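You operate a simulated robot arm through the tools that you are given. There is no shell and no other tool. Be economical: measure what you need, move in short steps, check, and stop when the job is done.

Carry out the task below with a simulated two-armed robot. There is one attempt and no reset: what you move stays moved.

## Task
Turn heads two and four off, set flow to even, fill the two cans and raise the heads.
Fine: The two cans under the heads; both heads off before the fill. Nothing runs into the tray; the level, foam and cold knobs, the other numbered levers and the other cans stay.

The check looks at the end state, three seconds after you hand in, the way a careful person would. Anything else that was tipped, shoved, dropped, spilled or broken makes it a failure.

## Robot
Two 7-joint arms with fingered hands on one trunk, on a base that drives. Base frame: it is fixed to the floor where the robot stands at the start and does not move with it; the origin is under the middle of the robot, x ahead of it, y to its left, z up. Readings come in mm, rad, newtons and seconds.
The left shoulder is at the start at [47, 125, 1249], the right one opposite. With the tool pointing down near the work surface each hand reaches from about 100 to 360 mm from the robot's upright axis, wherever it stands, measured 20 degrees to its own side. Places, roughly: belt under head one [1000, 0, 1000]; belt under head three [900, -200, 1000]; button marked fill [700, -400, 1400]; can marked trial with green band [750, -1000, 1000]; can marked trial with purple band [750, -1250, 1000]; filler heads [1000, -100, 1300]; knob marked cold [500, -600, 800]; knob marked flow [600, -400, 800]; knob marked foam [600, -500, 800]; knob marked level four [800, -300, 1400]; knob marked level one [900, 100, 1400]; knob marked level three [800, -200, 1400]; knob marked level two [900, 0, 1400]; lever marked four [700, -200, 1400]; lever marked one [800, 100, 1400]; lever marked three [800, -100, 1400]. Payload 3.6 kg a hand.
The tool frame of a hand sits at the grasp point between the pads (the TCP): z along the fingers, y along the line on which they close. The tips reach 30 mm beyond it. The gripper opens to 104 mm. The gripper's body begins 35 mm behind the TCP. The gripper is a hand of 4 fingers: y runs from the thumb to the fingers, the wrist lies at [-15, -104, -178] in the tool frame, and closing takes about 1.5 s.
Orientation is that of the tool frame in the base frame, as [roll, pitch, yaw] about the fixed x, y, z axes, in that order (R = Rz(yaw) Ry(pitch) Rx(roll)). With the fingers straight down and the wrist toward the robot, the tool's x, y and z point along [0, 1, 0], [1, 0, 0] and [0, 0, -1] of the base frame.

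## Interface
- The arms move only by the tool apply_moves. It takes "left_moves", "right_moves" or both (then of equal length, played together; a hand with none holds still); each is a list of rows, each a list of 3 entries, a list of its own where there are three numbers: the finger opening in mm, from 0 to 104, then the shift along the tool's x, y, z in mm, then the turn, a rotation vector about the tool's x, y, z in degrees. In form: [[fingers, [tx, ty, tz], [wx, wy, wz]], ...]. A call has 1 to 10 rows; each row shifts and turns the commanded pose from where the row before left it, along the tool's axes as they then stand. Each row takes 0.2 s and may step no farther than 50 mm and 0.15 rad from the row before; otherwise, or with a gripper value out of range, the whole call is refused. Where a pose cannot be reached the arm comes as near as it can. A force on the tool above 40 N (or 10 N above the force at the start of the call, whichever is more), or a blocked arm, ends the call early, and 0.2 s more pass. Each finger travels about 72 mm/s and halts on what it meets, pressing with about 31 N; the grip force reading is that of the motor and also rises with nothing between the fingers. The clock runs only during rows and for 0.2 s after the last one: add rows that do not move to give the fingers time. The reply holds the time, the measured pose of the TCP, the force on the tool along the base axes, the opening and the grip force, in the units named above and with some noise, with the torque about the TCP (base axes, N m) and any sound that the robot's microphone picked up.
- Cameras (640 x 400 px; columns grow to the right, rows downward): "scene" is now at [142, -49.2, 1454.4]; the picture's right is [-0.37, -0.93, 0.00], its down [-0.02, 0.01, -1.00] and it looks along [0.93, -0.37, -0.02] (base axes); focal length 214 px, centre (320, 200). "left" rides on the left gripper at [-61, -92, -130] in its tool frame; the picture's right is [-0.81, -0.28, 0.52], its down [0.53, -0.71, 0.46] and it looks along [0.24, 0.64, 0.72] (tool axes); focal length 275 px, centre (320, 200). "right" rides on the right gripper at [61, -92, -130] in its tool frame; the picture's right is [-0.81, 0.27, -0.52], its down [-0.53, -0.71, 0.46] and it looks along [-0.24, 0.64, 0.72] (tool axes); focal length 275 px, centre (320, 200). There is no depth. A picture from a camera that has moved, and an enlarged one, comes with that camera's place and axes in the base frame and with its lens. The place of the scene camera against the robot may be out by one fixed shift of up to 25 mm in any direction.
- snapshot(camera): a new picture of that camera. No time passes.
- lift_body(by): slides the trunk up (or, below 0, down) by that many mm; the arms and the scene camera ride with it, the base frame stays. It gives what a move gives, with no picture.
- roll_base(legs): drives the robot by 1 to 6 legs, each [ahead, left, turn to the left] in mm, mm and rad, along the robot's own axes; the way and the turn of a leg run together, so that a leg with both is an arc; at most 1500 mm and 3.142 rad a leg. The arms and the cameras ride along, it lands a little off, and it stops where it bumps. It gives what a move gives.
- preshape(shape, hand): the hand has 4 fingers and takes this shape, open, in about a second: jaw (thumb against the fingers, like two jaws); tri (thumb and two fingers); tip (a fingertip pinch); poke (one finger out to press); point (the index stretched); flat (the hand flat); cup (the hand cupped); fist (a fist). The gripper value then closes the fingers along that shape, each until it touches; the sizes above hold for jaw. It gives what a move gives, with no picture.
- head_to(pan, tilt): turns the head with the scene camera to pan (to the left, within 1.396 rad either way) and tilt (down, from -0.506 to 1.204), counted from straight ahead of the robot. It gives what a move gives.
- zoom(camera, box): a new picture of the part [left, top, right, bottom] of that camera's present view, enlarged. No time passes.
- job_done(): hands the job in; it is judged then, once.

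Go step by step. Nothing tells you exact positions but the pictures and the camera data: compare them with the known pose of the tool, close in by small moves and look again before you grip or let go. The budget is 120 turns and 88 pictures, counting those below and the enlarged ones. Unless the task says otherwise, let go and move clear before handing in, and close with one line.

The tools are called after "Emit:" as name(argument=value, ...) on one line, values as JSON. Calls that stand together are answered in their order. apply_moves: Moves the arms, as the interface text tells. Its arguments: {"type":"object","properties":{"left_moves":{"type":"array","items":{"type":"array"}},"right_moves":{"type":"array","items":{"type":"array"}}},"required":[]} The other tools are called the same way: lift_body (by) slides the trunk up or down; preshape (shape, hand) gives the hand a shape; roll_base (legs) drives the base; head_to (pan, tilt) turns the head that bears the scene camera; snapshot (camera) takes a picture; zoom (camera, box) takes an enlarged picture of a part of a camera's view; job_done () hands the job in.

At the start:

```text
clock: 0.0
left_tcp_pos: [513.7, 29.0, 999.5]
left_orientation: [3.141, 0.0, 1.572]
left_contact_force: [-1.5, -0.3, -0.5]
left_moment: [0.02, 0.0, 0.01]
left_gripper_width: 103.7
left_grasp_force: 0.1
left_shape: jaw
right_tcp_pos: [296.4, -298.6, 1584.4]
right_orientation: [-3.14, 0.0, 1.57]
right_contact_force: [0.0, -1.1, -1.0]
right_moment: [-0.01, -0.02, 0.01]
right_gripper_width: 103.6
right_grasp_force: 0.0
right_shape: jaw
trunk travel left (down, up): [-475.0, 61.0]
robot x, y, heading: [0.9, -0.1, 0.001]
head pan, tilt: [-0.382, 0.017]
```

scene: 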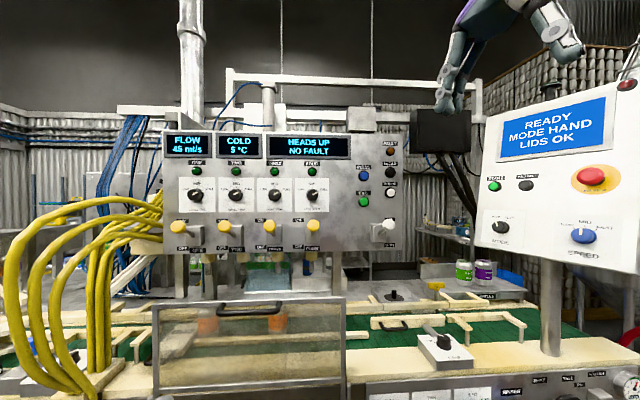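
right: 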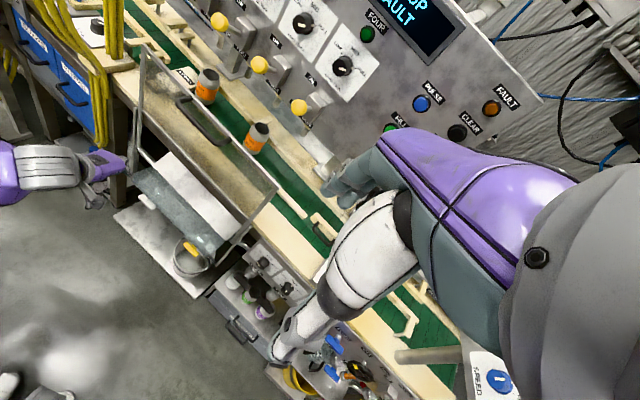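
left: 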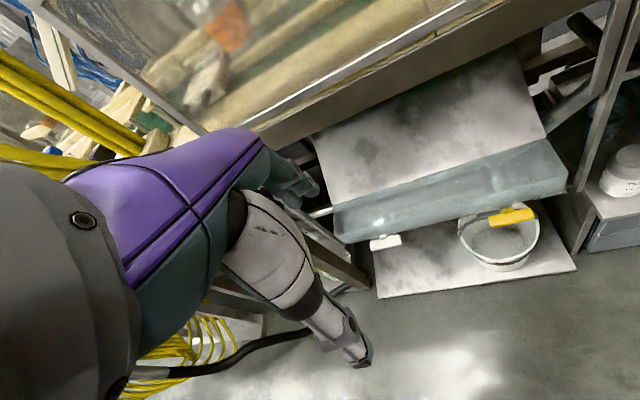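

I see a filler panel with levers, level knobs and buttons ahead, and a guard window in front of the heads. I'll zoom in on the panel to read its labels.

Emit:
zoom(camera="scene", box=[150, 120, 350, 270])

Emit:
zoom(camera="scene", box=[320, 120, 480, 270])

Emit:
zoom(camera="scene", box=[340, 280, 640, 400])

Emit:
zoom(camera="scene", box=[150, 230, 350, 370])

```text
2.67 times, centred on (250, 195) of scene
camera zoom: at [142.0, -49.2, 1454.4], right [-0.37, -0.93, 0.0], down [-0.02, 0.01, -1.0], along [0.93, -0.37, -0.02], focal length 572 px, centre (507, 213)
```

zoom: 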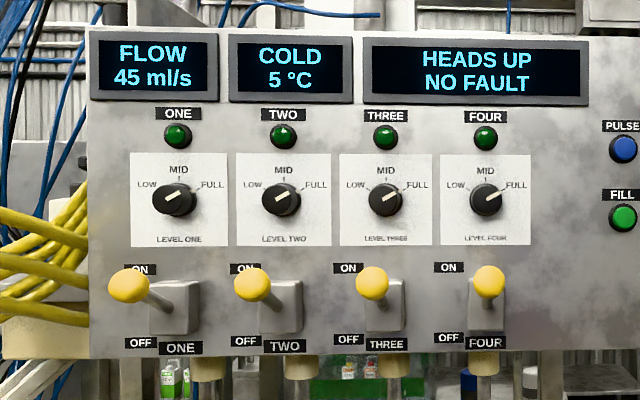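

```text
2.67 times, centred on (400, 195) of scene
camera zoom: at [142.0, -49.2, 1454.4], right [-0.37, -0.93, 0.0], down [-0.02, 0.01, -1.0], along [0.93, -0.37, -0.02], focal length 572 px, centre (107, 213)
```

zoom: 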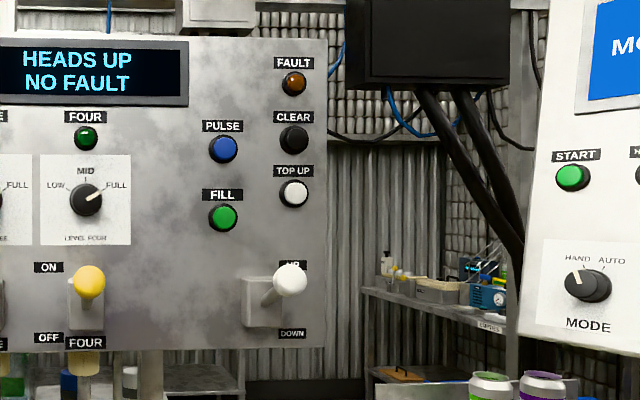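

```text
2.13 times, centred on (490, 340) of scene
camera zoom: at [142.0, -49.2, 1454.4], right [-0.37, -0.93, 0.0], down [-0.02, 0.01, -1.0], along [0.93, -0.37, -0.02], focal length 458 px, centre (-43, -99)
```

zoom: 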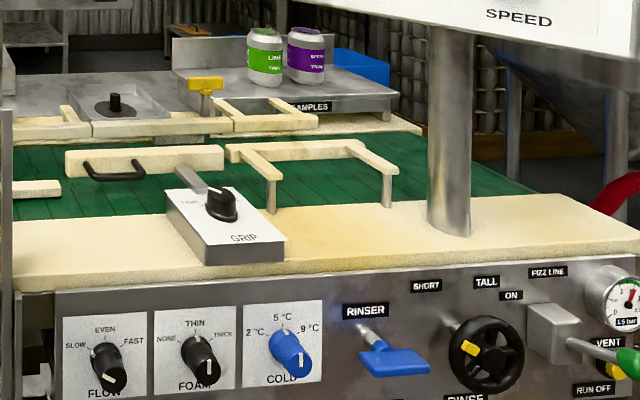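

```text
2.86 times, centred on (250, 300) of scene
camera zoom: at [142.0, -49.2, 1454.4], right [-0.37, -0.93, 0.0], down [-0.02, 0.01, -1.0], along [0.93, -0.37, -0.02], focal length 613 px, centre (520, -86)
```

zoom: 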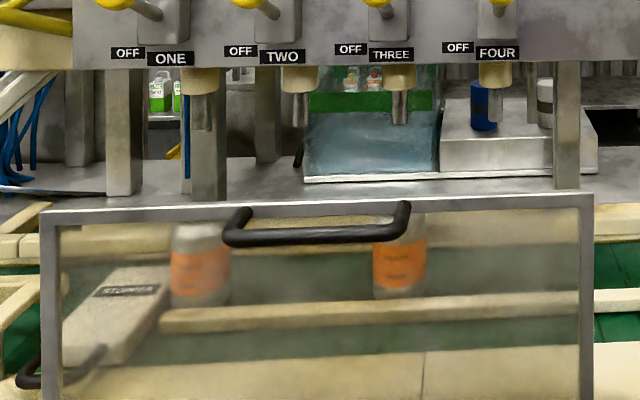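

Cans sit under heads one and three, and all four levers are ON. The flow, foam and cold knobs are on the lower apron, so I'll look down to see the layout and clearances.

Emit:
head_to(pan=-0.38, tilt=0.8)

Emit:
snapshot(camera="scene")

```text
clock: 1.1
left_tcp_pos: [514.3, 28.6, 999.4]
left_orientation: [-3.141, 0.0, 1.571]
left_contact_force: [-0.6, -0.2, -0.2]
left_moment: [0.01, 0.06, 0.0]
left_gripper_width: 103.5
left_grasp_force: 0.1
left_shape: jaw
right_tcp_pos: [296.6, -298.8, 1584.0]
right_orientation: [3.14, -0.001, 1.571]
right_contact_force: [-0.3, 0.4, 0.2]
right_moment: [0.04, 0.01, -0.02]
right_gripper_width: 103.5
right_grasp_force: 0.1
right_shape: jaw
trunk travel left (down, up): [-475.0, 61.0]
robot x, y, heading: [4.6, -1.4, 0.003]
head pan, tilt: [-0.38, 0.799]
```

```text
80 pictures are left
camera scene: at [133.1, -45.4, 1383.9], right [-0.37, -0.93, 0.0], down [-0.67, 0.27, -0.7], along [0.65, -0.26, -0.72], focal length 214 px, centre (320, 200)
```

scene: 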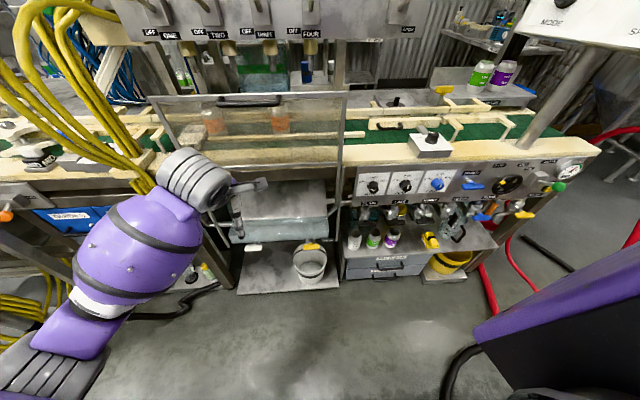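

The panel sits roughly 0.9 m out, behind the apron, and faces my heading turned by about -0.38 rad. I'll tuck the left arm first.

Emit:
apply_moves(left_moves=[[104, [0, -50, 0], [0, 0, 0]], [104, [0, -50, 0], [0, 0, 0]], [104, [0, -50, 0], [0, 0, 0]], [104, [0, -50, 0], [0, 0, 0]], [104, [0, -40, 0], [0, 0, 0]]])

Emit:
roll_base(legs=[[0, 0, -0.38]])

Emit:
head_to(pan=0, tilt=0.6)

Emit:
snapshot(camera="scene")

```text
clock: 2.3
left_tcp_pos: [293.7, 2.5, 987.3]
left_orientation: [-3.141, -0.004, 1.573]
left_contact_force: [0.3, 0.2, 0.4]
left_moment: [0.01, -0.02, 0.0]
left_gripper_width: 103.9
left_grasp_force: 0.1
left_shape: jaw
left hand out of reach, approached as far as the arm can: row 4, 5
right_tcp_pos: [295.3, -299.6, 1583.5]
right_orientation: [3.14, 0.001, 1.571]
right_contact_force: [0.1, -0.5, 0.9]
right_moment: [0.01, 0.0, -0.01]
right_gripper_width: 103.8
right_grasp_force: 0.1
right_shape: jaw
trunk travel left (down, up): [-475.0, 61.0]
robot x, y, heading: [-1.0, 0.8, 0.002]
head pan, tilt: [-0.38, 0.799]
```

```text
clock: 3.9
left_tcp_pos: [274.0, -110.7, 987.4]
left_orientation: [-3.14, -0.001, 1.184]
left_contact_force: [-0.2, -0.1, -0.3]
left_moment: [0.0, 0.01, 0.04]
left_gripper_width: 103.8
left_grasp_force: 0.1
left_shape: jaw
right_tcp_pos: [161.1, -386.3, 1584.6]
right_orientation: [-3.14, -0.001, 1.185]
right_contact_force: [1.4, 0.9, -0.2]
right_moment: [0.02, 0.0, 0.01]
right_gripper_width: 103.6
right_grasp_force: 0.1
right_shape: jaw
trunk travel left (down, up): [-475.0, 61.0]
robot x, y, heading: [4.8, -1.2, -0.384]
head pan, tilt: [-0.38, 0.799]
```

```text
clock: 4.7
left_tcp_pos: [274.1, -111.3, 987.3]
left_orientation: [3.141, -0.002, 1.184]
left_contact_force: [-0.4, 0.5, 0.1]
left_moment: [0.02, 0.02, 0.02]
left_gripper_width: 103.9
left_grasp_force: 0.0
left_shape: jaw
right_tcp_pos: [161.8, -387.4, 1582.4]
right_orientation: [3.142, -0.001, 1.183]
right_contact_force: [-0.6, -0.8, -0.1]
right_moment: [0.0, 0.0, -0.01]
right_gripper_width: 103.6
right_grasp_force: 0.0
right_shape: jaw
trunk travel left (down, up): [-475.0, 61.0]
robot x, y, heading: [-0.9, 2.0, -0.387]
head pan, tilt: [0.0, 0.6]
```

```text
79 pictures are left
camera scene: at [135.5, -72.0, 1400.7], right [-0.38, -0.93, 0.0], down [-0.52, 0.21, -0.82], along [0.76, -0.31, -0.57], focal length 214 px, centre (320, 200)
```

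scene: 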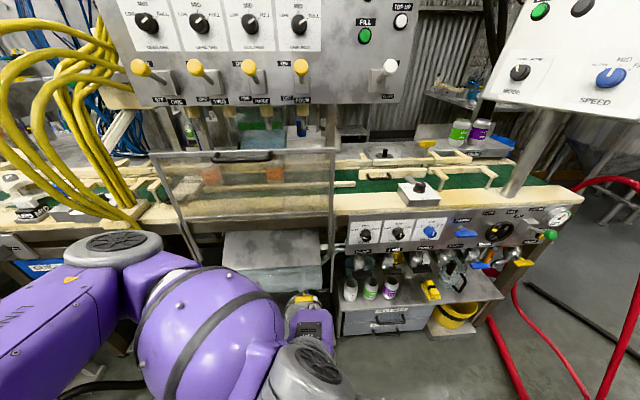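

The left elbow sticks forward, so I'll shift the left hand out to its own side to fold it better and then look.

Emit:
apply_moves(left_moves=[[104, [50, 0, 0], [0, 0, 0]], [104, [50, 0, 0], [0, 0, 0]], [104, [50, 0, 0], [0, 0, 0]], [104, [50, 0, 0], [0, 0, 0]]])

Emit:
snapshot(camera="scene")

```text
clock: 5.7
left_tcp_pos: [395.2, 17.8, 948.3]
left_orientation: [-3.141, -0.001, 1.182]
left_contact_force: [0.2, 0.1, 0.5]
left_moment: [0.01, 0.02, 0.02]
left_gripper_width: 103.7
left_grasp_force: 0.0
left_shape: jaw
left hand out of reach, approached as far as the arm can: row 1, 2, 3, 4
right_tcp_pos: [159.9, -386.3, 1584.2]
right_orientation: [3.141, 0.001, 1.181]
right_contact_force: [-0.1, 0.5, 0.2]
right_moment: [-0.03, -0.03, 0.0]
right_gripper_width: 103.5
right_grasp_force: 0.0
right_shape: jaw
trunk travel left (down, up): [-475.0, 61.0]
robot x, y, heading: [-1.3, 0.5, -0.386]
head pan, tilt: [0.0, 0.6]
```

```text
78 pictures are left
camera scene: at [135.0, -70.2, 1400.9], right [-0.38, -0.93, 0.0], down [-0.52, 0.21, -0.83], along [0.76, -0.31, -0.56], focal length 214 px, centre (320, 200)
```

scene: 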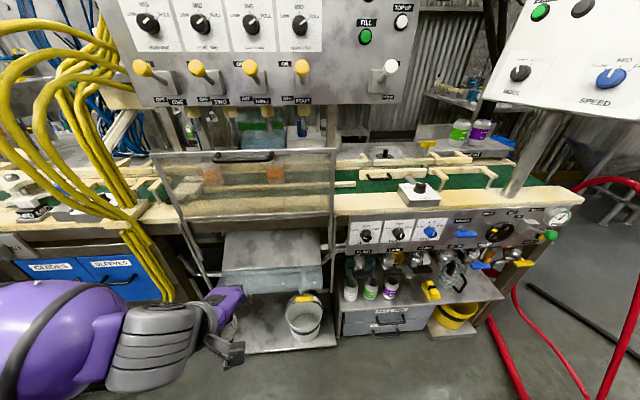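

Emit:
apply_moves(left_moves=[[104, [30, 0, -50], [0, 0, 0]], [104, [30, 0, -50], [0, 0, 0]], [104, [0, -30, -50], [0, 0, 0]], [104, [0, -30, -50], [0, 0, 0]], [104, [0, -30, -50], [0, 0, 0]]])

Emit:
snapshot(camera="scene")

Emit:
snapshot(camera="right")

```text
refused: row 1 steps farther than a row can; nothing moved
```

```text
77 pictures are left
camera scene: at [135.0, -70.2, 1400.9], right [-0.38, -0.93, 0.0], down [-0.52, 0.21, -0.83], along [0.76, -0.31, -0.56], focal length 214 px, centre (320, 200)
```

scene: 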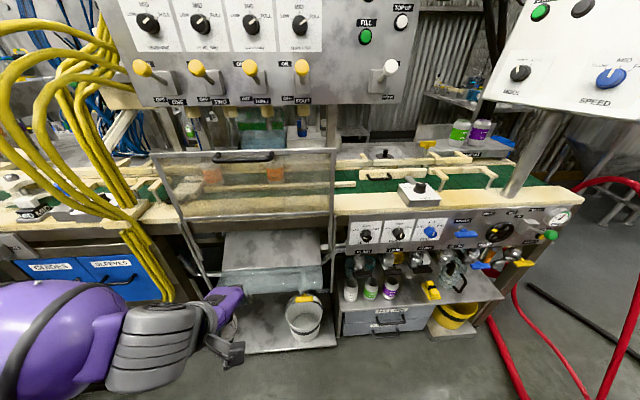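

```text
76 pictures are left
camera right: at [99.4, -294.5, 1715.1], right [-0.05, -0.85, 0.52], down [-0.86, -0.22, -0.46], along [0.51, -0.47, -0.72], focal length 275 px, centre (320, 200)
```

right: 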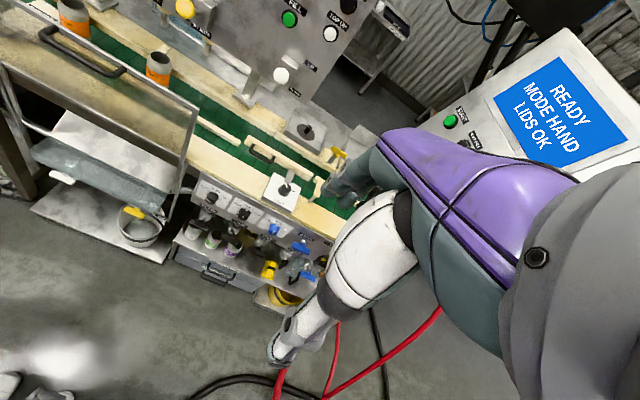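

Triangulating gives ball four near (745,-237,1338), the white lever near (671,-449,1345), fill near (742,-431,1435) and flow near (620,-423,830). I'll roll left and ahead so that my right arm faces these.

Emit:
roll_base(legs=[[0, 180, 0], [200, 0, 0]])

Emit:
head_to(pan=-0.2, tilt=0.3)

Emit:
snapshot(camera="scene")

Emit:
snapshot(camera="right")

```text
clock: 8.4
left_tcp_pos: [643.0, 109.4, 948.1]
left_orientation: [-3.141, -0.002, 1.176]
left_contact_force: [0.0, 0.0, 0.0]
left_moment: [0.0, 0.03, -0.01]
left_gripper_width: 103.6
left_grasp_force: 0.1
left_shape: jaw
right_tcp_pos: [403.9, -292.3, 1583.5]
right_orientation: [-3.141, 0.0, 1.173]
right_contact_force: [0.2, 0.8, -0.3]
right_moment: [-0.01, 0.05, -0.02]
right_gripper_width: 103.6
right_grasp_force: 0.0
right_shape: jaw
trunk travel left (down, up): [-475.0, 61.0]
robot x, y, heading: [251.2, 97.9, -0.399]
head pan, tilt: [0.0, 0.6]
```

```text
clock: 9.2
left_tcp_pos: [642.4, 110.2, 949.0]
left_orientation: [-3.139, -0.003, 1.175]
left_contact_force: [0.2, 0.4, -0.4]
left_moment: [0.01, -0.01, 0.02]
left_gripper_width: 103.9
left_grasp_force: 0.1
left_shape: jaw
right_tcp_pos: [401.7, -292.9, 1583.8]
right_orientation: [3.142, 0.001, 1.173]
right_contact_force: [0.8, 0.3, -0.7]
right_moment: [-0.01, 0.0, -0.02]
right_gripper_width: 103.8
right_grasp_force: 0.0
right_shape: jaw
trunk travel left (down, up): [-475.0, 61.0]
robot x, y, heading: [247.2, 98.9, -0.396]
head pan, tilt: [-0.201, 0.3]
```

```text
75 pictures are left
camera scene: at [377.4, 5.9, 1428.2], right [-0.56, -0.83, 0.0], down [-0.24, 0.17, -0.96], along [0.79, -0.54, -0.3], focal length 214 px, centre (320, 200)
```

scene: 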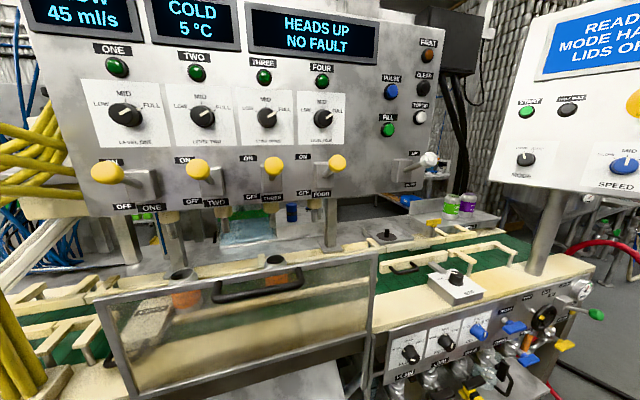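

```text
74 pictures are left
camera right: at [343.7, -200.1, 1714.8], right [-0.06, -0.85, 0.52], down [-0.86, -0.22, -0.46], along [0.5, -0.47, -0.72], focal length 275 px, centre (320, 200)
```

right: 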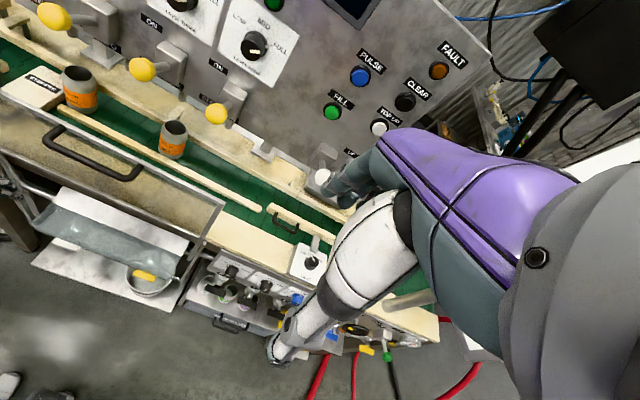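

Ball two is near (800,1,1350) and ball four near (721,-237,1350). Next I'll shape the right hand to poke and swing it to point forward.

Emit:
preshape(hand="right", shape="poke")

Emit:
apply_moves(right_moves=[[104, [0, 12, 15], [-8.5, 0, 0]], [104, [0, 9.7, 16.6], [-8.5, 0, 0]], [104, [0, 7.1, 17.8], [-8.5, 0, 0]], [104, [0, 4.4, 18.7], [-8.5, 0, 0]], [104, [0, 1.6, 19.1], [-8.5, 0, 0]], [104, [0, -1.3, 19.1], [-8.5, 0, 0]], [104, [0, -4.1, 18.7], [-8.5, 0, 0]], [104, [0, -6.8, 17.9], [-8.5, 0, 0]], [104, [0, -9.4, 16.7], [-8.5, 0, 0]], [104, [0, -11.8, 15.2], [-8.5, 0, 0]]])

Emit:
snapshot(camera="right")

Emit:
snapshot(camera="scene")

```text
clock: 10.1
left_tcp_pos: [643.5, 110.5, 947.8]
left_orientation: [-3.141, -0.002, 1.175]
left_contact_force: [-0.2, 0.3, 0.1]
left_moment: [-0.01, -0.03, 0.02]
left_gripper_width: 103.7
left_grasp_force: 0.0
left_shape: jaw
right_tcp_pos: [402.4, -293.1, 1583.9]
right_orientation: [-3.141, 0.0, 1.173]
right_contact_force: [-0.5, -0.4, 0.1]
right_moment: [0.0, -0.02, -0.01]
right_gripper_width: 0.2
right_grasp_force: 0.1
right_shape: poke
trunk travel left (down, up): [-475.0, 61.0]
robot x, y, heading: [245.6, 96.1, -0.394]
head pan, tilt: [-0.201, 0.3]
```

```text
clock: 12.3
left_tcp_pos: [643.2, 108.6, 948.7]
left_orientation: [-3.138, -0.001, 1.175]
left_contact_force: [-0.3, -0.3, 0.2]
left_moment: [0.0, 0.0, 0.01]
left_gripper_width: 103.7
left_grasp_force: 0.1
left_shape: jaw
right_tcp_pos: [518.4, -341.0, 1434.6]
right_orientation: [1.656, 0.001, 1.175]
right_contact_force: [-0.1, 0.5, 0.0]
right_moment: [0.01, 0.04, 0.02]
right_gripper_width: 0.4
right_grasp_force: 0.1
right_shape: poke
right hand out of reach, approached as far as the arm can: row 10
trunk travel left (down, up): [-475.0, 61.0]
robot x, y, heading: [245.0, 97.6, -0.398]
head pan, tilt: [-0.201, 0.3]
```

```text
73 pictures are left
camera right: at [415.6, -231.3, 1354.9], right [-0.77, -0.56, 0.32], down [0.16, -0.64, -0.75], along [0.62, -0.52, 0.58], focal length 275 px, centre (320, 200)
```

right: 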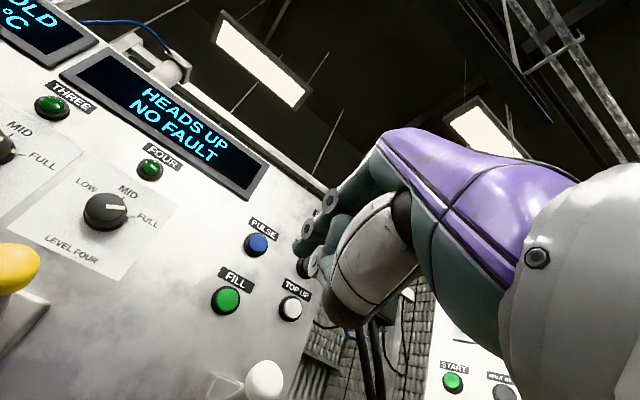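

```text
72 pictures are left
camera scene: at [378.3, 5.4, 1428.1], right [-0.56, -0.83, 0.0], down [-0.24, 0.17, -0.96], along [0.79, -0.54, -0.3], focal length 214 px, centre (320, 200)
```

scene: 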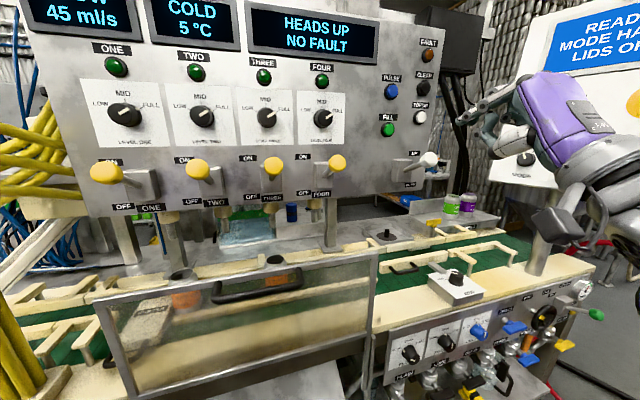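

Emit:
zoom(camera="scene", box=[430, 60, 590, 160])

Emit:
zoom(camera="right", box=[220, 120, 460, 270])

```text
4.00 times, centred on (510, 110) of scene
camera zoom: at [378.3, 5.4, 1428.1], right [-0.56, -0.83, 0.0], down [-0.24, 0.17, -0.96], along [0.79, -0.54, -0.3], focal length 858 px, centre (-440, 560)
```

zoom: 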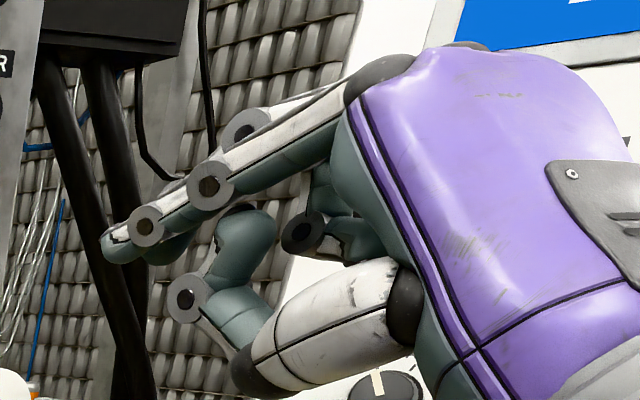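

```text
2.67 times, centred on (340, 195) of right
camera zoom: at [415.6, -231.3, 1354.9], right [-0.77, -0.56, 0.32], down [0.16, -0.64, -0.75], along [0.62, -0.52, 0.58], focal length 734 px, centre (267, 213)
```

zoom: 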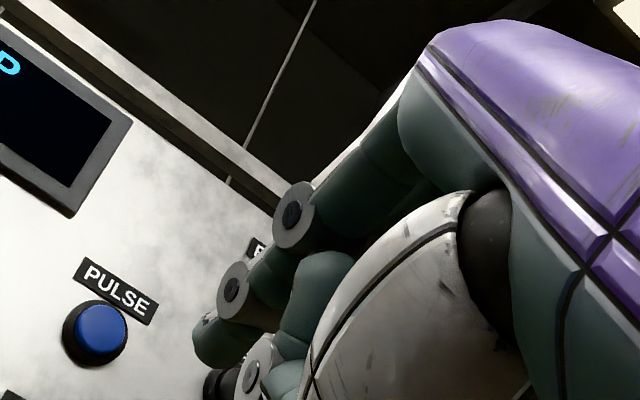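

The index fingertip sits at about [11,3,36] in the tool frame. I'll move to just above ball four.

Emit:
apply_moves(right_moves=[[104, [41, -6, 0], [0, 0, 0]], [104, [41, -6, 0], [0, 0, 0]], [104, [41, -6, 0], [0, 0, 0]], [104, [40, -6, 0], [0, 0, 0]], [104, [0, 0, 35], [0, 0, 0]], [104, [0, 0, 35], [0, 0, 0]], [104, [0, 0, 25], [0, 0, 0]], [104, [0, 0, 0], [0, 0, 0]]])

Emit:
snapshot(camera="right")

Emit:
snapshot(camera="scene")

```text
clock: 14.1
left_tcp_pos: [642.5, 110.7, 948.0]
left_orientation: [-3.14, -0.001, 1.175]
left_contact_force: [0.2, -0.2, -0.4]
left_moment: [0.0, 0.04, -0.01]
left_gripper_width: 103.8
left_grasp_force: 0.1
left_shape: jaw
right_tcp_pos: [695.3, -252.0, 1422.6]
right_orientation: [1.656, 0.001, 1.174]
right_contact_force: [0.0, 0.7, -0.5]
right_moment: [-0.02, 0.0, -0.03]
right_gripper_width: 0.0
right_grasp_force: 0.0
right_shape: poke
right hand out of reach, approached as far as the arm can: row 1, 2, 3
trunk travel left (down, up): [-475.0, 61.0]
robot x, y, heading: [249.1, 91.6, -0.395]
head pan, tilt: [-0.201, 0.3]
```

```text
69 pictures are left
camera right: at [591.9, -142.9, 1343.1], right [-0.77, -0.56, 0.32], down [0.15, -0.64, -0.75], along [0.62, -0.53, 0.58], focal length 275 px, centre (320, 200)
```

right: 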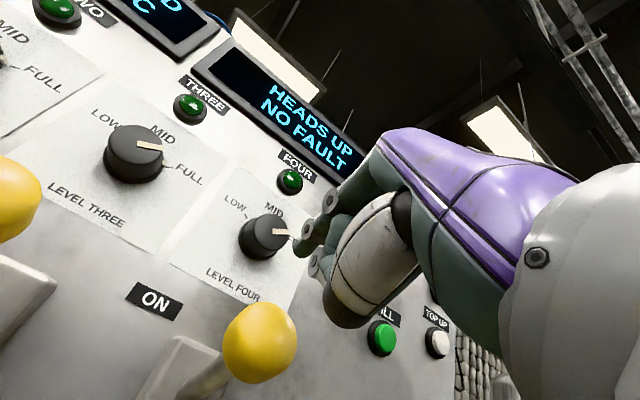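

```text
68 pictures are left
camera scene: at [377.3, 5.7, 1428.3], right [-0.56, -0.83, 0.0], down [-0.24, 0.17, -0.96], along [0.79, -0.54, -0.3], focal length 214 px, centre (320, 200)
```

scene: 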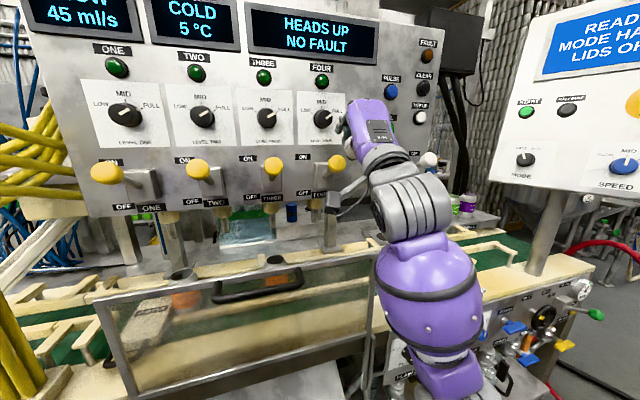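

Ball four refines to about (707,-237,1357), and the fingertip is about 30 mm beyond it and 8 mm to the right. I'll correct that and press down gently.

Emit:
apply_moves(right_moves=[[104, [8, 0, -10], [0, 0, 0]], [104, [0, -15, 1], [0, 0, 0]], [104, [0, -15, 1], [0, 0, 0]], [104, [0, -10, 1], [0, 0, 0]], [104, [0, 0, 0], [0, 0, 0]]])

Emit:
snapshot(camera="right")

```text
clock: 15.3
left_tcp_pos: [642.4, 110.1, 948.0]
left_orientation: [-3.139, -0.001, 1.175]
left_contact_force: [0.2, 0.3, -0.3]
left_moment: [-0.02, -0.03, 0.04]
left_gripper_width: 104.0
left_grasp_force: 0.0
left_shape: jaw
right_tcp_pos: [688.1, -241.3, 1382.7]
right_orientation: [1.656, 0.0, 1.173]
right_contact_force: [-0.1, 0.4, -0.6]
right_moment: [-0.01, 0.0, -0.02]
right_gripper_width: 0.0
right_grasp_force: 0.0
right_shape: poke
trunk travel left (down, up): [-475.0, 61.0]
robot x, y, heading: [248.6, 94.2, -0.4]
head pan, tilt: [-0.201, 0.3]
```

```text
67 pictures are left
camera right: at [585.7, -131.1, 1302.8], right [-0.77, -0.56, 0.32], down [0.16, -0.64, -0.75], along [0.62, -0.53, 0.58], focal length 275 px, centre (320, 200)
```

right: 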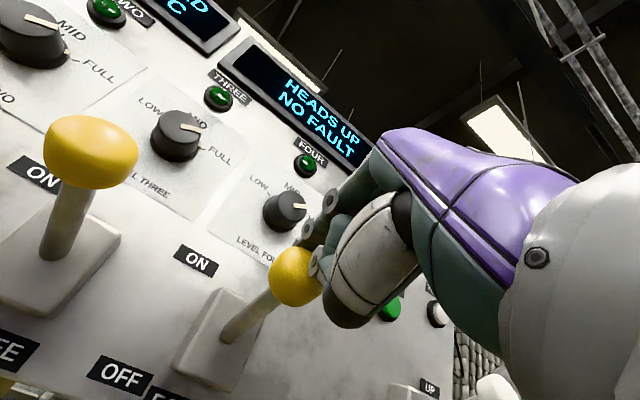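

Emit:
apply_moves(right_moves=[[104, [0, -8, 1], [0, 0, 0]], [104, [0, -8, 1], [0, 0, 0]], [104, [0, -8, 1], [0, 0, 0]], [104, [0, -8, 1], [0, 0, 0]], [104, [0, 0, 0], [0, 0, 0]]])

Emit:
snapshot(camera="right")

```text
clock: 16.5
left_tcp_pos: [638.3, 111.2, 950.3]
left_orientation: [3.139, 0.001, 1.171]
left_contact_force: [-0.2, -0.3, -0.1]
left_moment: [-0.01, 0.01, -0.01]
left_gripper_width: 103.9
left_grasp_force: 0.1
left_shape: jaw
right_tcp_pos: [683.7, -238.8, 1353.9]
right_orientation: [1.646, 0.0, 1.176]
right_contact_force: [-28.6, 13.2, 7.0]
right_moment: [0.2, 0.3, 0.11]
right_gripper_width: 0.2
right_grasp_force: 0.0
right_shape: poke
trunk travel left (down, up): [-475.0, 61.0]
robot x, y, heading: [247.5, 96.5, -0.4]
head pan, tilt: [-0.201, 0.3]
```

```text
66 pictures are left
camera right: at [580.2, -129.4, 1273.0], right [-0.77, -0.56, 0.31], down [0.16, -0.65, -0.75], along [0.62, -0.52, 0.59], focal length 275 px, centre (320, 200)
```

right: 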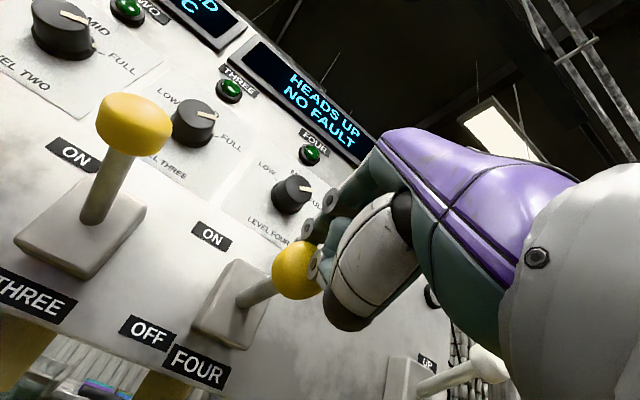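

The ball has swung to mid-arc and presses outward against the hand. I'll back off a little and keep pushing down.

Emit:
apply_moves(right_moves=[[104, [0, 0, -10], [0, 0, 0]], [104, [0, -6, -2], [0, 0, 0]], [104, [0, -8, 0], [0, 0, 0]], [104, [0, -8, 0], [0, 0, 0]], [104, [0, 0, 0], [0, 0, 0]]])

Emit:
zoom(camera="right", box=[160, 140, 480, 400])

```text
clock: 17.7
left_tcp_pos: [643.5, 109.9, 949.4]
left_orientation: [-3.14, 0.0, 1.173]
left_contact_force: [-0.3, 0.5, -0.5]
left_moment: [0.01, -0.03, 0.02]
left_gripper_width: 103.9
left_grasp_force: 0.0
left_shape: jaw
right_tcp_pos: [678.0, -238.0, 1328.2]
right_orientation: [1.658, 0.001, 1.172]
right_contact_force: [0.7, 0.1, -0.5]
right_moment: [0.0, 0.0, 0.0]
right_gripper_width: 0.0
right_grasp_force: 0.1
right_shape: poke
trunk travel left (down, up): [-475.0, 61.0]
robot x, y, heading: [244.6, 93.5, -0.396]
head pan, tilt: [-0.201, 0.3]
```

```text
1.54 times, centred on (320, 270) of right
camera zoom: at [575.0, -126.6, 1248.6], right [-0.77, -0.56, 0.32], down [0.15, -0.64, -0.75], along [0.62, -0.53, 0.58], focal length 424 px, centre (320, 92)
```

zoom: 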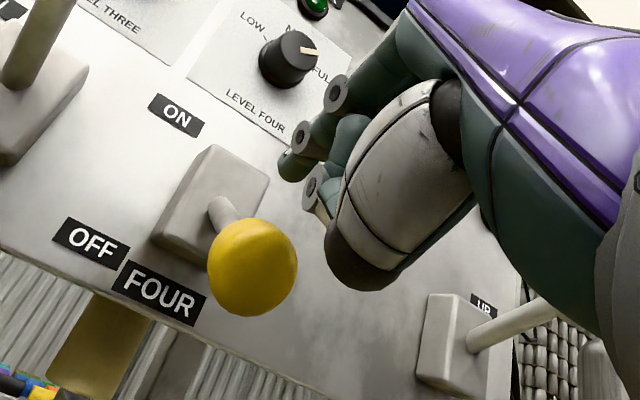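

Lever four is OFF. Now I'll retreat, rise and move across to lever two.

Emit:
apply_moves(right_moves=[[104, [0, 0, -35], [0, 0, 0]], [104, [0, 0, -35], [0, 0, 0]], [104, [0, 38, -3], [0, 0, 0]], [104, [0, 38, -3], [0, 0, 0]], [104, [49.5, 0, 0], [0, 0, 0]], [104, [49.5, 0, 0], [0, 0, 0]], [104, [49.5, 0, 0], [0, 0, 0]], [104, [49.5, 0, 0], [0, 0, 0]], [104, [49, 0, 0], [0, 0, 0]], [104, [0, 0, 0], [0, 0, 0]]])

Emit:
snapshot(camera="right")

Emit:
snapshot(camera="scene")

```text
clock: 19.9
left_tcp_pos: [641.8, 109.9, 948.7]
left_orientation: [-3.141, -0.002, 1.175]
left_contact_force: [-0.7, -0.1, 0.1]
left_moment: [0.01, 0.03, -0.01]
left_gripper_width: 103.9
left_grasp_force: 0.0
left_shape: jaw
right_tcp_pos: [723.4, 10.6, 1412.4]
right_orientation: [1.657, 0.0, 1.173]
right_contact_force: [0.3, 0.2, -0.5]
right_moment: [0.02, 0.0, -0.04]
right_gripper_width: 0.0
right_grasp_force: 0.1
right_shape: poke
right hand out of reach, approached as far as the arm can: row 2
trunk travel left (down, up): [-475.0, 61.0]
robot x, y, heading: [246.1, 100.0, -0.401]
head pan, tilt: [-0.201, 0.3]
```

```text
64 pictures are left
camera right: at [620.9, 121.2, 1332.1], right [-0.77, -0.56, 0.32], down [0.16, -0.64, -0.75], along [0.62, -0.53, 0.58], focal length 275 px, centre (320, 200)
```

right: 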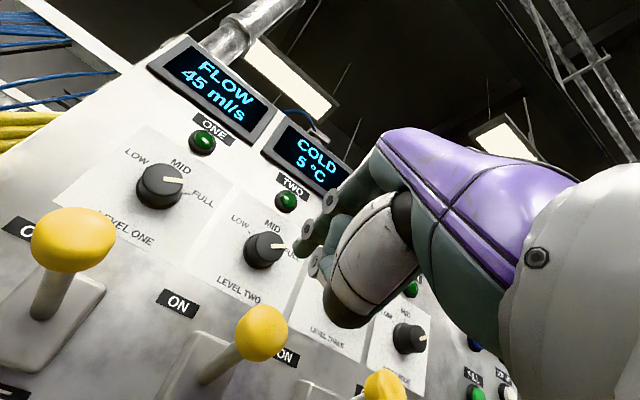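

```text
63 pictures are left
camera scene: at [377.2, 5.2, 1428.2], right [-0.56, -0.83, 0.0], down [-0.24, 0.17, -0.96], along [0.79, -0.54, -0.3], focal length 214 px, centre (320, 200)
```

scene: 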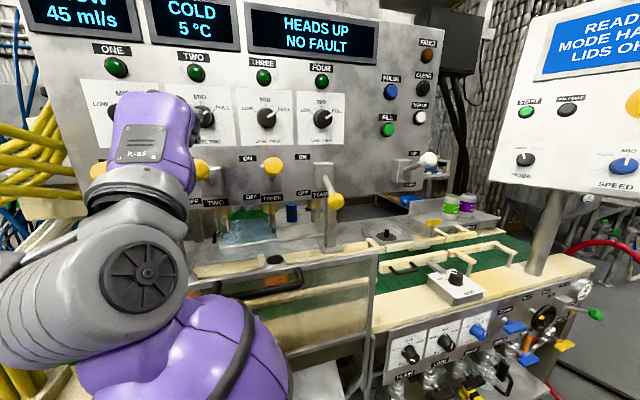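

Emit:
apply_moves(right_moves=[[104, [-5, 0, 17], [0, 0, 0]], [104, [0, 0, 17], [0, 0, 0]], [104, [0, -14, 1], [0, 0, 0]], [104, [0, -10, 1], [0, 0, 0]], [104, [0, 0, 0], [0, 0, 0]]])

Emit:
zoom(camera="right", box=[160, 140, 480, 400])

```text
clock: 21.1
left_tcp_pos: [643.6, 111.0, 948.8]
left_orientation: [-3.141, -0.003, 1.174]
left_contact_force: [-0.2, -0.1, 0.2]
left_moment: [0.02, -0.03, -0.02]
left_gripper_width: 103.6
left_grasp_force: 0.1
left_shape: jaw
right_tcp_pos: [754.0, -6.5, 1383.1]
right_orientation: [1.66, 0.0, 1.173]
right_contact_force: [0.7, -0.1, -1.1]
right_moment: [0.03, 0.0, 0.05]
right_gripper_width: 0.0
right_grasp_force: 0.0
right_shape: poke
trunk travel left (down, up): [-475.0, 61.0]
robot x, y, heading: [250.5, 96.0, -0.397]
head pan, tilt: [-0.201, 0.3]
```

```text
1.54 times, centred on (320, 270) of right
camera zoom: at [651.7, 104.1, 1303.9], right [-0.77, -0.56, 0.32], down [0.15, -0.64, -0.75], along [0.62, -0.53, 0.58], focal length 424 px, centre (320, 92)
```

zoom: 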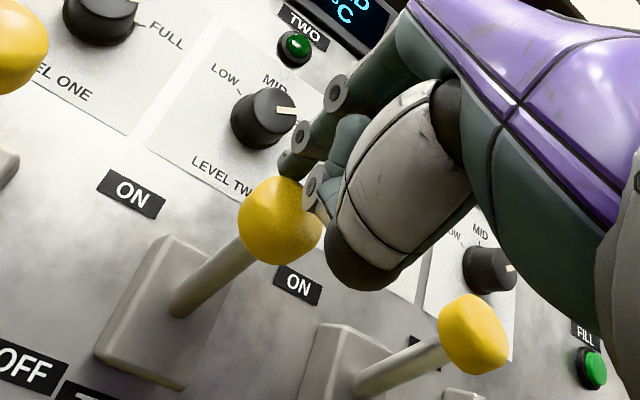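

Emit:
apply_moves(right_moves=[[104, [0, -6, -2], [0, 0, 0]], [104, [0, -8, -3], [0, 0, 0]], [104, [0, -8, -3], [0, 0, 0]], [104, [0, -8, -3], [0, 0, 0]], [104, [0, -8, -2], [0, 0, 0]], [104, [0, -8, 0], [0, 0, 0]], [104, [0, -8, 0], [0, 0, 0]], [104, [0, 0, 0], [0, 0, 0]]])

Emit:
zoom(camera="right", box=[160, 140, 480, 400])

```text
clock: 22.9
left_tcp_pos: [642.3, 110.4, 948.8]
left_orientation: [-3.14, -0.001, 1.174]
left_contact_force: [-0.6, 0.2, -0.6]
left_moment: [0.0, -0.02, -0.02]
left_gripper_width: 103.7
left_grasp_force: 0.1
left_shape: jaw
right_tcp_pos: [739.2, 0.0, 1329.8]
right_orientation: [1.656, 0.005, 1.169]
right_contact_force: [-0.7, 0.8, 0.6]
right_moment: [0.01, 0.0, 0.05]
right_gripper_width: 0.0
right_grasp_force: 0.1
right_shape: poke
trunk travel left (down, up): [-475.0, 61.0]
robot x, y, heading: [248.0, 97.5, -0.396]
head pan, tilt: [-0.201, 0.3]
```

```text
1.54 times, centred on (320, 270) of right
camera zoom: at [635.5, 109.5, 1249.5], right [-0.77, -0.55, 0.32], down [0.15, -0.65, -0.75], along [0.62, -0.52, 0.58], focal length 424 px, centre (320, 92)
```

zoom: 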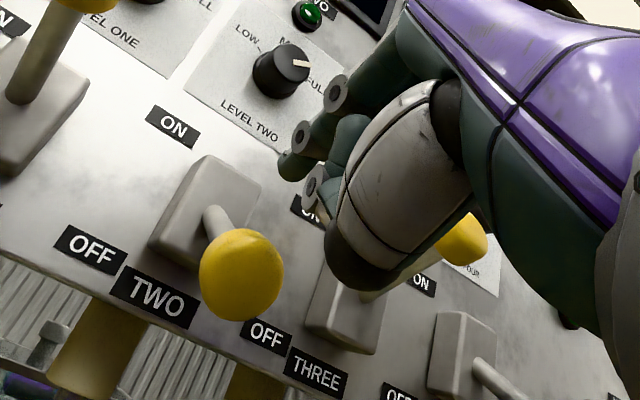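

Levers two and four are both OFF. I'll retreat the right hand and raise the left hand before lowering the trunk for the flow knob.

Emit:
apply_moves(right_moves=[[104, [0, 0, -40], [0, 0, 0]], [104, [0, 0, -40], [0, 0, 0]], [104, [0, 0, -40], [0, 0, 0]], [104, [-45, 0, 0], [0, 0, 0]], [104, [-45, 0, 0], [0, 0, 0]], [104, [-45, 0, 0], [0, 0, 0]], [104, [-45, 0, 0], [0, 0, 0]], [104, [-45, 0, 0], [0, 0, 0]]], left_moves=[[104, [0, 0, -45], [0, 0, 0]], [104, [0, 0, -45], [0, 0, 0]], [104, [0, 0, -45], [0, 0, 0]], [104, [0, 0, -45], [0, 0, 0]], [104, [0, 0, -45], [0, 0, 0]], [104, [0, 0, -45], [0, 0, 0]], [104, [0, -20, 0], [0, 0, 0]], [104, [0, -20, 0], [0, 0, 0]]])

Emit:
preshape(hand="right", shape="jaw")

Emit:
head_to(pan=-0.4, tilt=0.6)

Emit:
snapshot(camera="scene")

```text
clock: 24.7
left_tcp_pos: [633.6, 109.3, 1210.8]
left_orientation: [-3.141, -0.002, 1.174]
left_contact_force: [-0.4, -0.1, -0.1]
left_moment: [0.02, 0.0, -0.04]
left_gripper_width: 103.9
left_grasp_force: 0.1
left_shape: jaw
left hand out of reach, approached as far as the arm can: row 1, 2
right_tcp_pos: [634.5, -128.6, 1343.5]
right_orientation: [1.657, 0.0, 1.175]
right_contact_force: [-0.3, -0.8, 0.8]
right_moment: [0.04, 0.0, 0.0]
right_gripper_width: 0.2
right_grasp_force: 0.0
right_shape: poke
right hand out of reach, approached as far as the arm can: row 5, 6, 7, 8
trunk travel left (down, up): [-475.0, 61.0]
robot x, y, heading: [246.5, 96.5, -0.399]
head pan, tilt: [-0.201, 0.3]
```

```text
clock: 25.6
left_tcp_pos: [634.0, 111.9, 1211.4]
left_orientation: [-3.139, -0.002, 1.175]
left_contact_force: [-0.1, -0.7, -0.5]
left_moment: [0.0, 0.01, 0.0]
left_gripper_width: 103.9
left_grasp_force: 0.1
left_shape: jaw
right_tcp_pos: [634.4, -127.7, 1343.9]
right_orientation: [1.658, 0.0, 1.173]
right_contact_force: [-0.4, 1.0, -1.1]
right_moment: [0.04, 0.0, 0.04]
right_gripper_width: 103.9
right_grasp_force: 0.1
right_shape: jaw
trunk travel left (down, up): [-475.0, 61.0]
robot x, y, heading: [247.9, 99.1, -0.399]
head pan, tilt: [-0.201, 0.3]
```

```text
clock: 26.4
left_tcp_pos: [634.8, 111.2, 1211.1]
left_orientation: [-3.14, -0.001, 1.175]
left_contact_force: [-0.7, -0.2, -0.5]
left_moment: [0.01, 0.03, 0.02]
left_gripper_width: 103.8
left_grasp_force: 0.1
left_shape: jaw
right_tcp_pos: [634.1, -127.0, 1345.1]
right_orientation: [1.658, 0.0, 1.172]
right_contact_force: [0.4, 0.6, -0.1]
right_moment: [-0.04, -0.02, 0.02]
right_gripper_width: 104.1
right_grasp_force: 0.0
right_shape: jaw
trunk travel left (down, up): [-475.0, 61.0]
robot x, y, heading: [247.6, 92.0, -0.399]
head pan, tilt: [-0.4, 0.6]
```

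```text
60 pictures are left
camera scene: at [362.1, -4.8, 1400.8], right [-0.72, -0.7, 0.0], down [-0.39, 0.4, -0.83], along [0.58, -0.59, -0.56], focal length 214 px, centre (320, 200)
```

scene: 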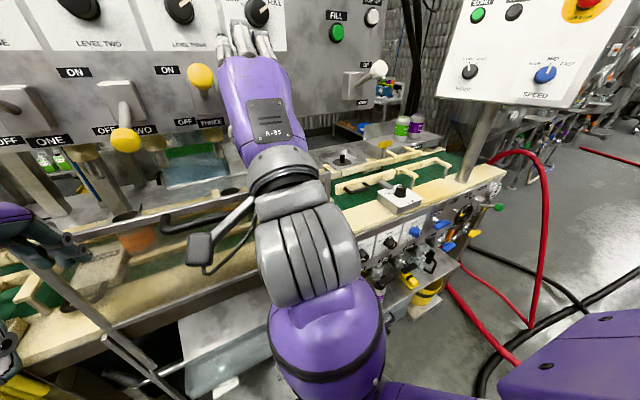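

Emit:
apply_moves(right_moves=[[104, [-10, 0, -45], [0, 0, 0]], [104, [-40, -15, -5], [0, 0, 0]], [104, [-40, -15, 0], [0, 0, 0]], [104, [-45, 0, 0], [0, 0, 0]], [104, [-45, 0, 0], [0, 0, 0]], [104, [-45, 0, 0], [0, 0, 0]]])

Emit:
lift_body(by=-320)

Emit:
snapshot(camera="scene")

Emit:
snapshot(camera="right")

```text
clock: 27.8
left_tcp_pos: [633.3, 109.1, 1211.9]
left_orientation: [-3.139, 0.0, 1.175]
left_contact_force: [0.0, -0.1, 0.0]
left_moment: [-0.02, -0.02, -0.03]
left_gripper_width: 103.8
left_grasp_force: 0.0
left_shape: jaw
right_tcp_pos: [590.2, -312.1, 1314.2]
right_orientation: [1.657, -0.001, 1.176]
right_contact_force: [-0.1, 1.1, 0.1]
right_moment: [0.01, 0.0, 0.05]
right_gripper_width: 103.9
right_grasp_force: 0.1
right_shape: jaw
right hand out of reach, approached as far as the arm can: row 1, 2, 3, 4
trunk travel left (down, up): [-475.0, 61.0]
robot x, y, heading: [245.8, 96.9, -0.395]
head pan, tilt: [-0.4, 0.6]
```

```text
clock: 30.4
left_tcp_pos: [663.1, 100.0, 817.5]
left_orientation: [-2.797, -0.001, 1.172]
left_contact_force: [-0.7, 0.2, -0.2]
left_moment: [0.01, 0.0, -0.01]
left_gripper_width: 103.9
left_grasp_force: 0.0
left_shape: jaw
right_tcp_pos: [643.7, -328.8, 903.1]
right_orientation: [1.924, 0.007, 1.17]
right_contact_force: [2.8, -4.4, 25.5]
right_moment: [-0.16, -0.24, 0.08]
right_gripper_width: 103.9
right_grasp_force: 0.0
right_shape: jaw
trunk travel left (down, up): [-183.0, 353.0]
robot x, y, heading: [249.4, 96.5, -0.397]
head pan, tilt: [-0.4, 0.6]
stopped: the force on the tool passed its limit (the readings are from after the stop); the commanded pose is now the measured one
```

```text
59 pictures are left
camera scene: at [444.5, -39.5, 1095.2], right [-0.72, -0.7, 0.0], down [-0.39, 0.4, -0.83], along [0.58, -0.59, -0.56], focal length 214 px, centre (320, 200)
```

scene: 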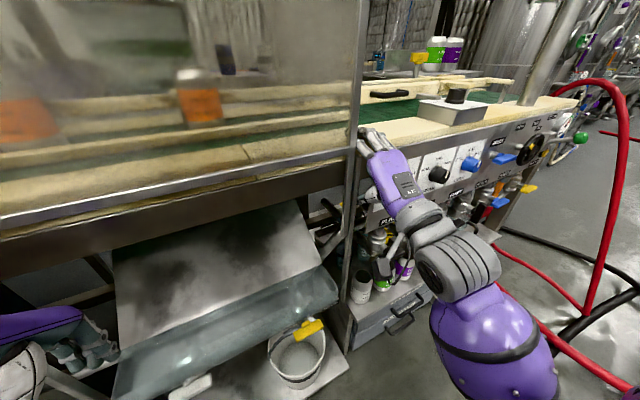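

```text
58 pictures are left
camera right: at [525.9, -213.0, 862.0], right [-0.67, -0.59, 0.44], down [-0.04, -0.57, -0.82], along [0.74, -0.57, 0.36], focal length 275 px, centre (320, 200)
```

right: 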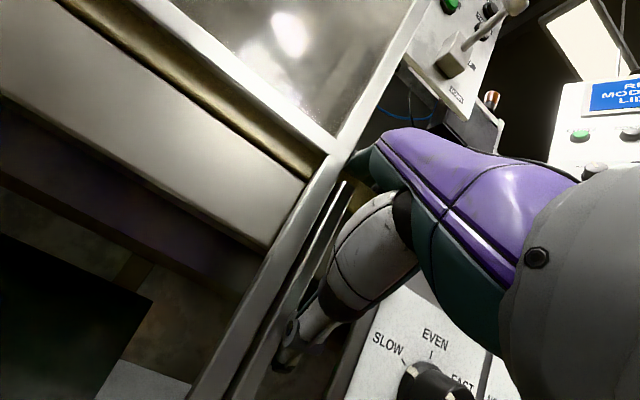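

The trunk leans forward as it lowers, and the fingers have touched the guard post or table edge. I'll ease up and back out.

Emit:
apply_moves(right_moves=[[104, [0, 8, -12], [0, 0, 0]], [104, [0, 0, -30], [0, 0, 0]], [104, [0, -5, -40], [0, 0, 0]], [104, [0, -5, -40], [0, 0, 0]]])

Emit:
snapshot(camera="scene")

Emit:
snapshot(camera="right")

Emit:
snapshot(camera="left")

```text
clock: 31.4
left_tcp_pos: [664.5, 101.8, 816.4]
left_orientation: [-2.797, 0.0, 1.172]
left_contact_force: [-0.6, 0.3, -0.2]
left_moment: [0.01, -0.02, 0.03]
left_gripper_width: 104.1
left_grasp_force: 0.1
left_shape: jaw
right_tcp_pos: [619.6, -354.9, 899.5]
right_orientation: [1.928, 0.008, 1.18]
right_contact_force: [14.0, 11.3, 29.2]
right_moment: [-0.86, 0.01, 0.44]
right_gripper_width: 103.8
right_grasp_force: 0.0
right_shape: jaw
right hand out of reach, approached as far as the arm can: row 1, 2, 3, 4
trunk travel left (down, up): [-183.0, 353.0]
robot x, y, heading: [247.9, 95.4, -0.397]
head pan, tilt: [-0.4, 0.6]
```

```text
57 pictures are left
camera scene: at [445.6, -37.3, 1095.7], right [-0.72, -0.7, 0.0], down [-0.4, 0.4, -0.83], along [0.58, -0.59, -0.56], focal length 214 px, centre (320, 200)
```

scene: 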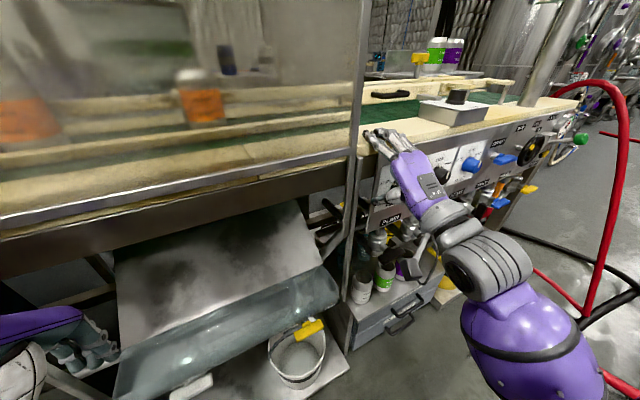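

```text
56 pictures are left
camera right: at [501.3, -239.2, 860.2], right [-0.67, -0.6, 0.44], down [-0.04, -0.57, -0.82], along [0.74, -0.57, 0.35], focal length 275 px, centre (320, 200)
```

right: 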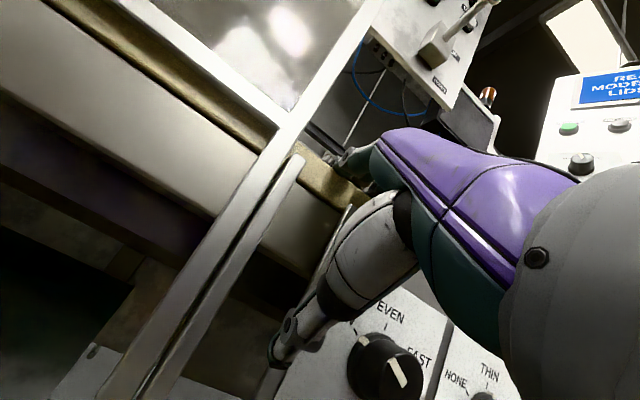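

```text
55 pictures are left
camera left: at [602.3, 62.0, 971.1], right [-0.71, -0.58, -0.39], down [-0.55, 0.81, -0.19], along [0.43, 0.08, -0.9], focal length 275 px, centre (320, 200)
```

left: 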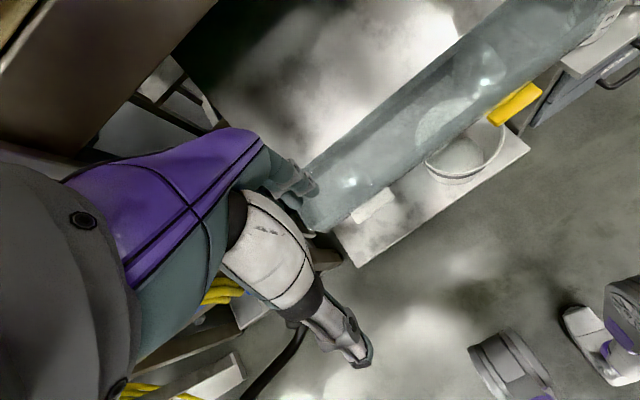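

Emit:
lift_body(by=80)

Emit:
snapshot(camera="scene")

```text
clock: 32.6
left_tcp_pos: [665.2, 97.7, 896.1]
left_orientation: [-2.797, -0.001, 1.174]
left_contact_force: [-0.1, -0.5, 0.5]
left_moment: [-0.04, 0.03, -0.02]
left_gripper_width: 104.1
left_grasp_force: 0.1
left_shape: jaw
right_tcp_pos: [618.7, -360.8, 975.8]
right_orientation: [1.943, 0.005, 1.172]
right_contact_force: [0.8, -0.4, 0.2]
right_moment: [-0.02, -0.03, 0.0]
right_gripper_width: 104.0
right_grasp_force: 0.0
right_shape: jaw
trunk travel left (down, up): [-263.0, 273.0]
robot x, y, heading: [247.1, 93.5, -0.399]
head pan, tilt: [-0.4, 0.6]
```

```text
54 pictures are left
camera scene: at [422.7, -30.5, 1180.4], right [-0.72, -0.7, 0.0], down [-0.39, 0.4, -0.82], along [0.58, -0.59, -0.57], focal length 214 px, centre (320, 200)
```

scene: 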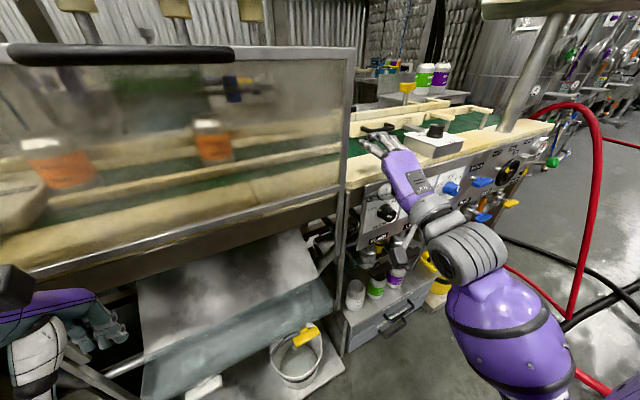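

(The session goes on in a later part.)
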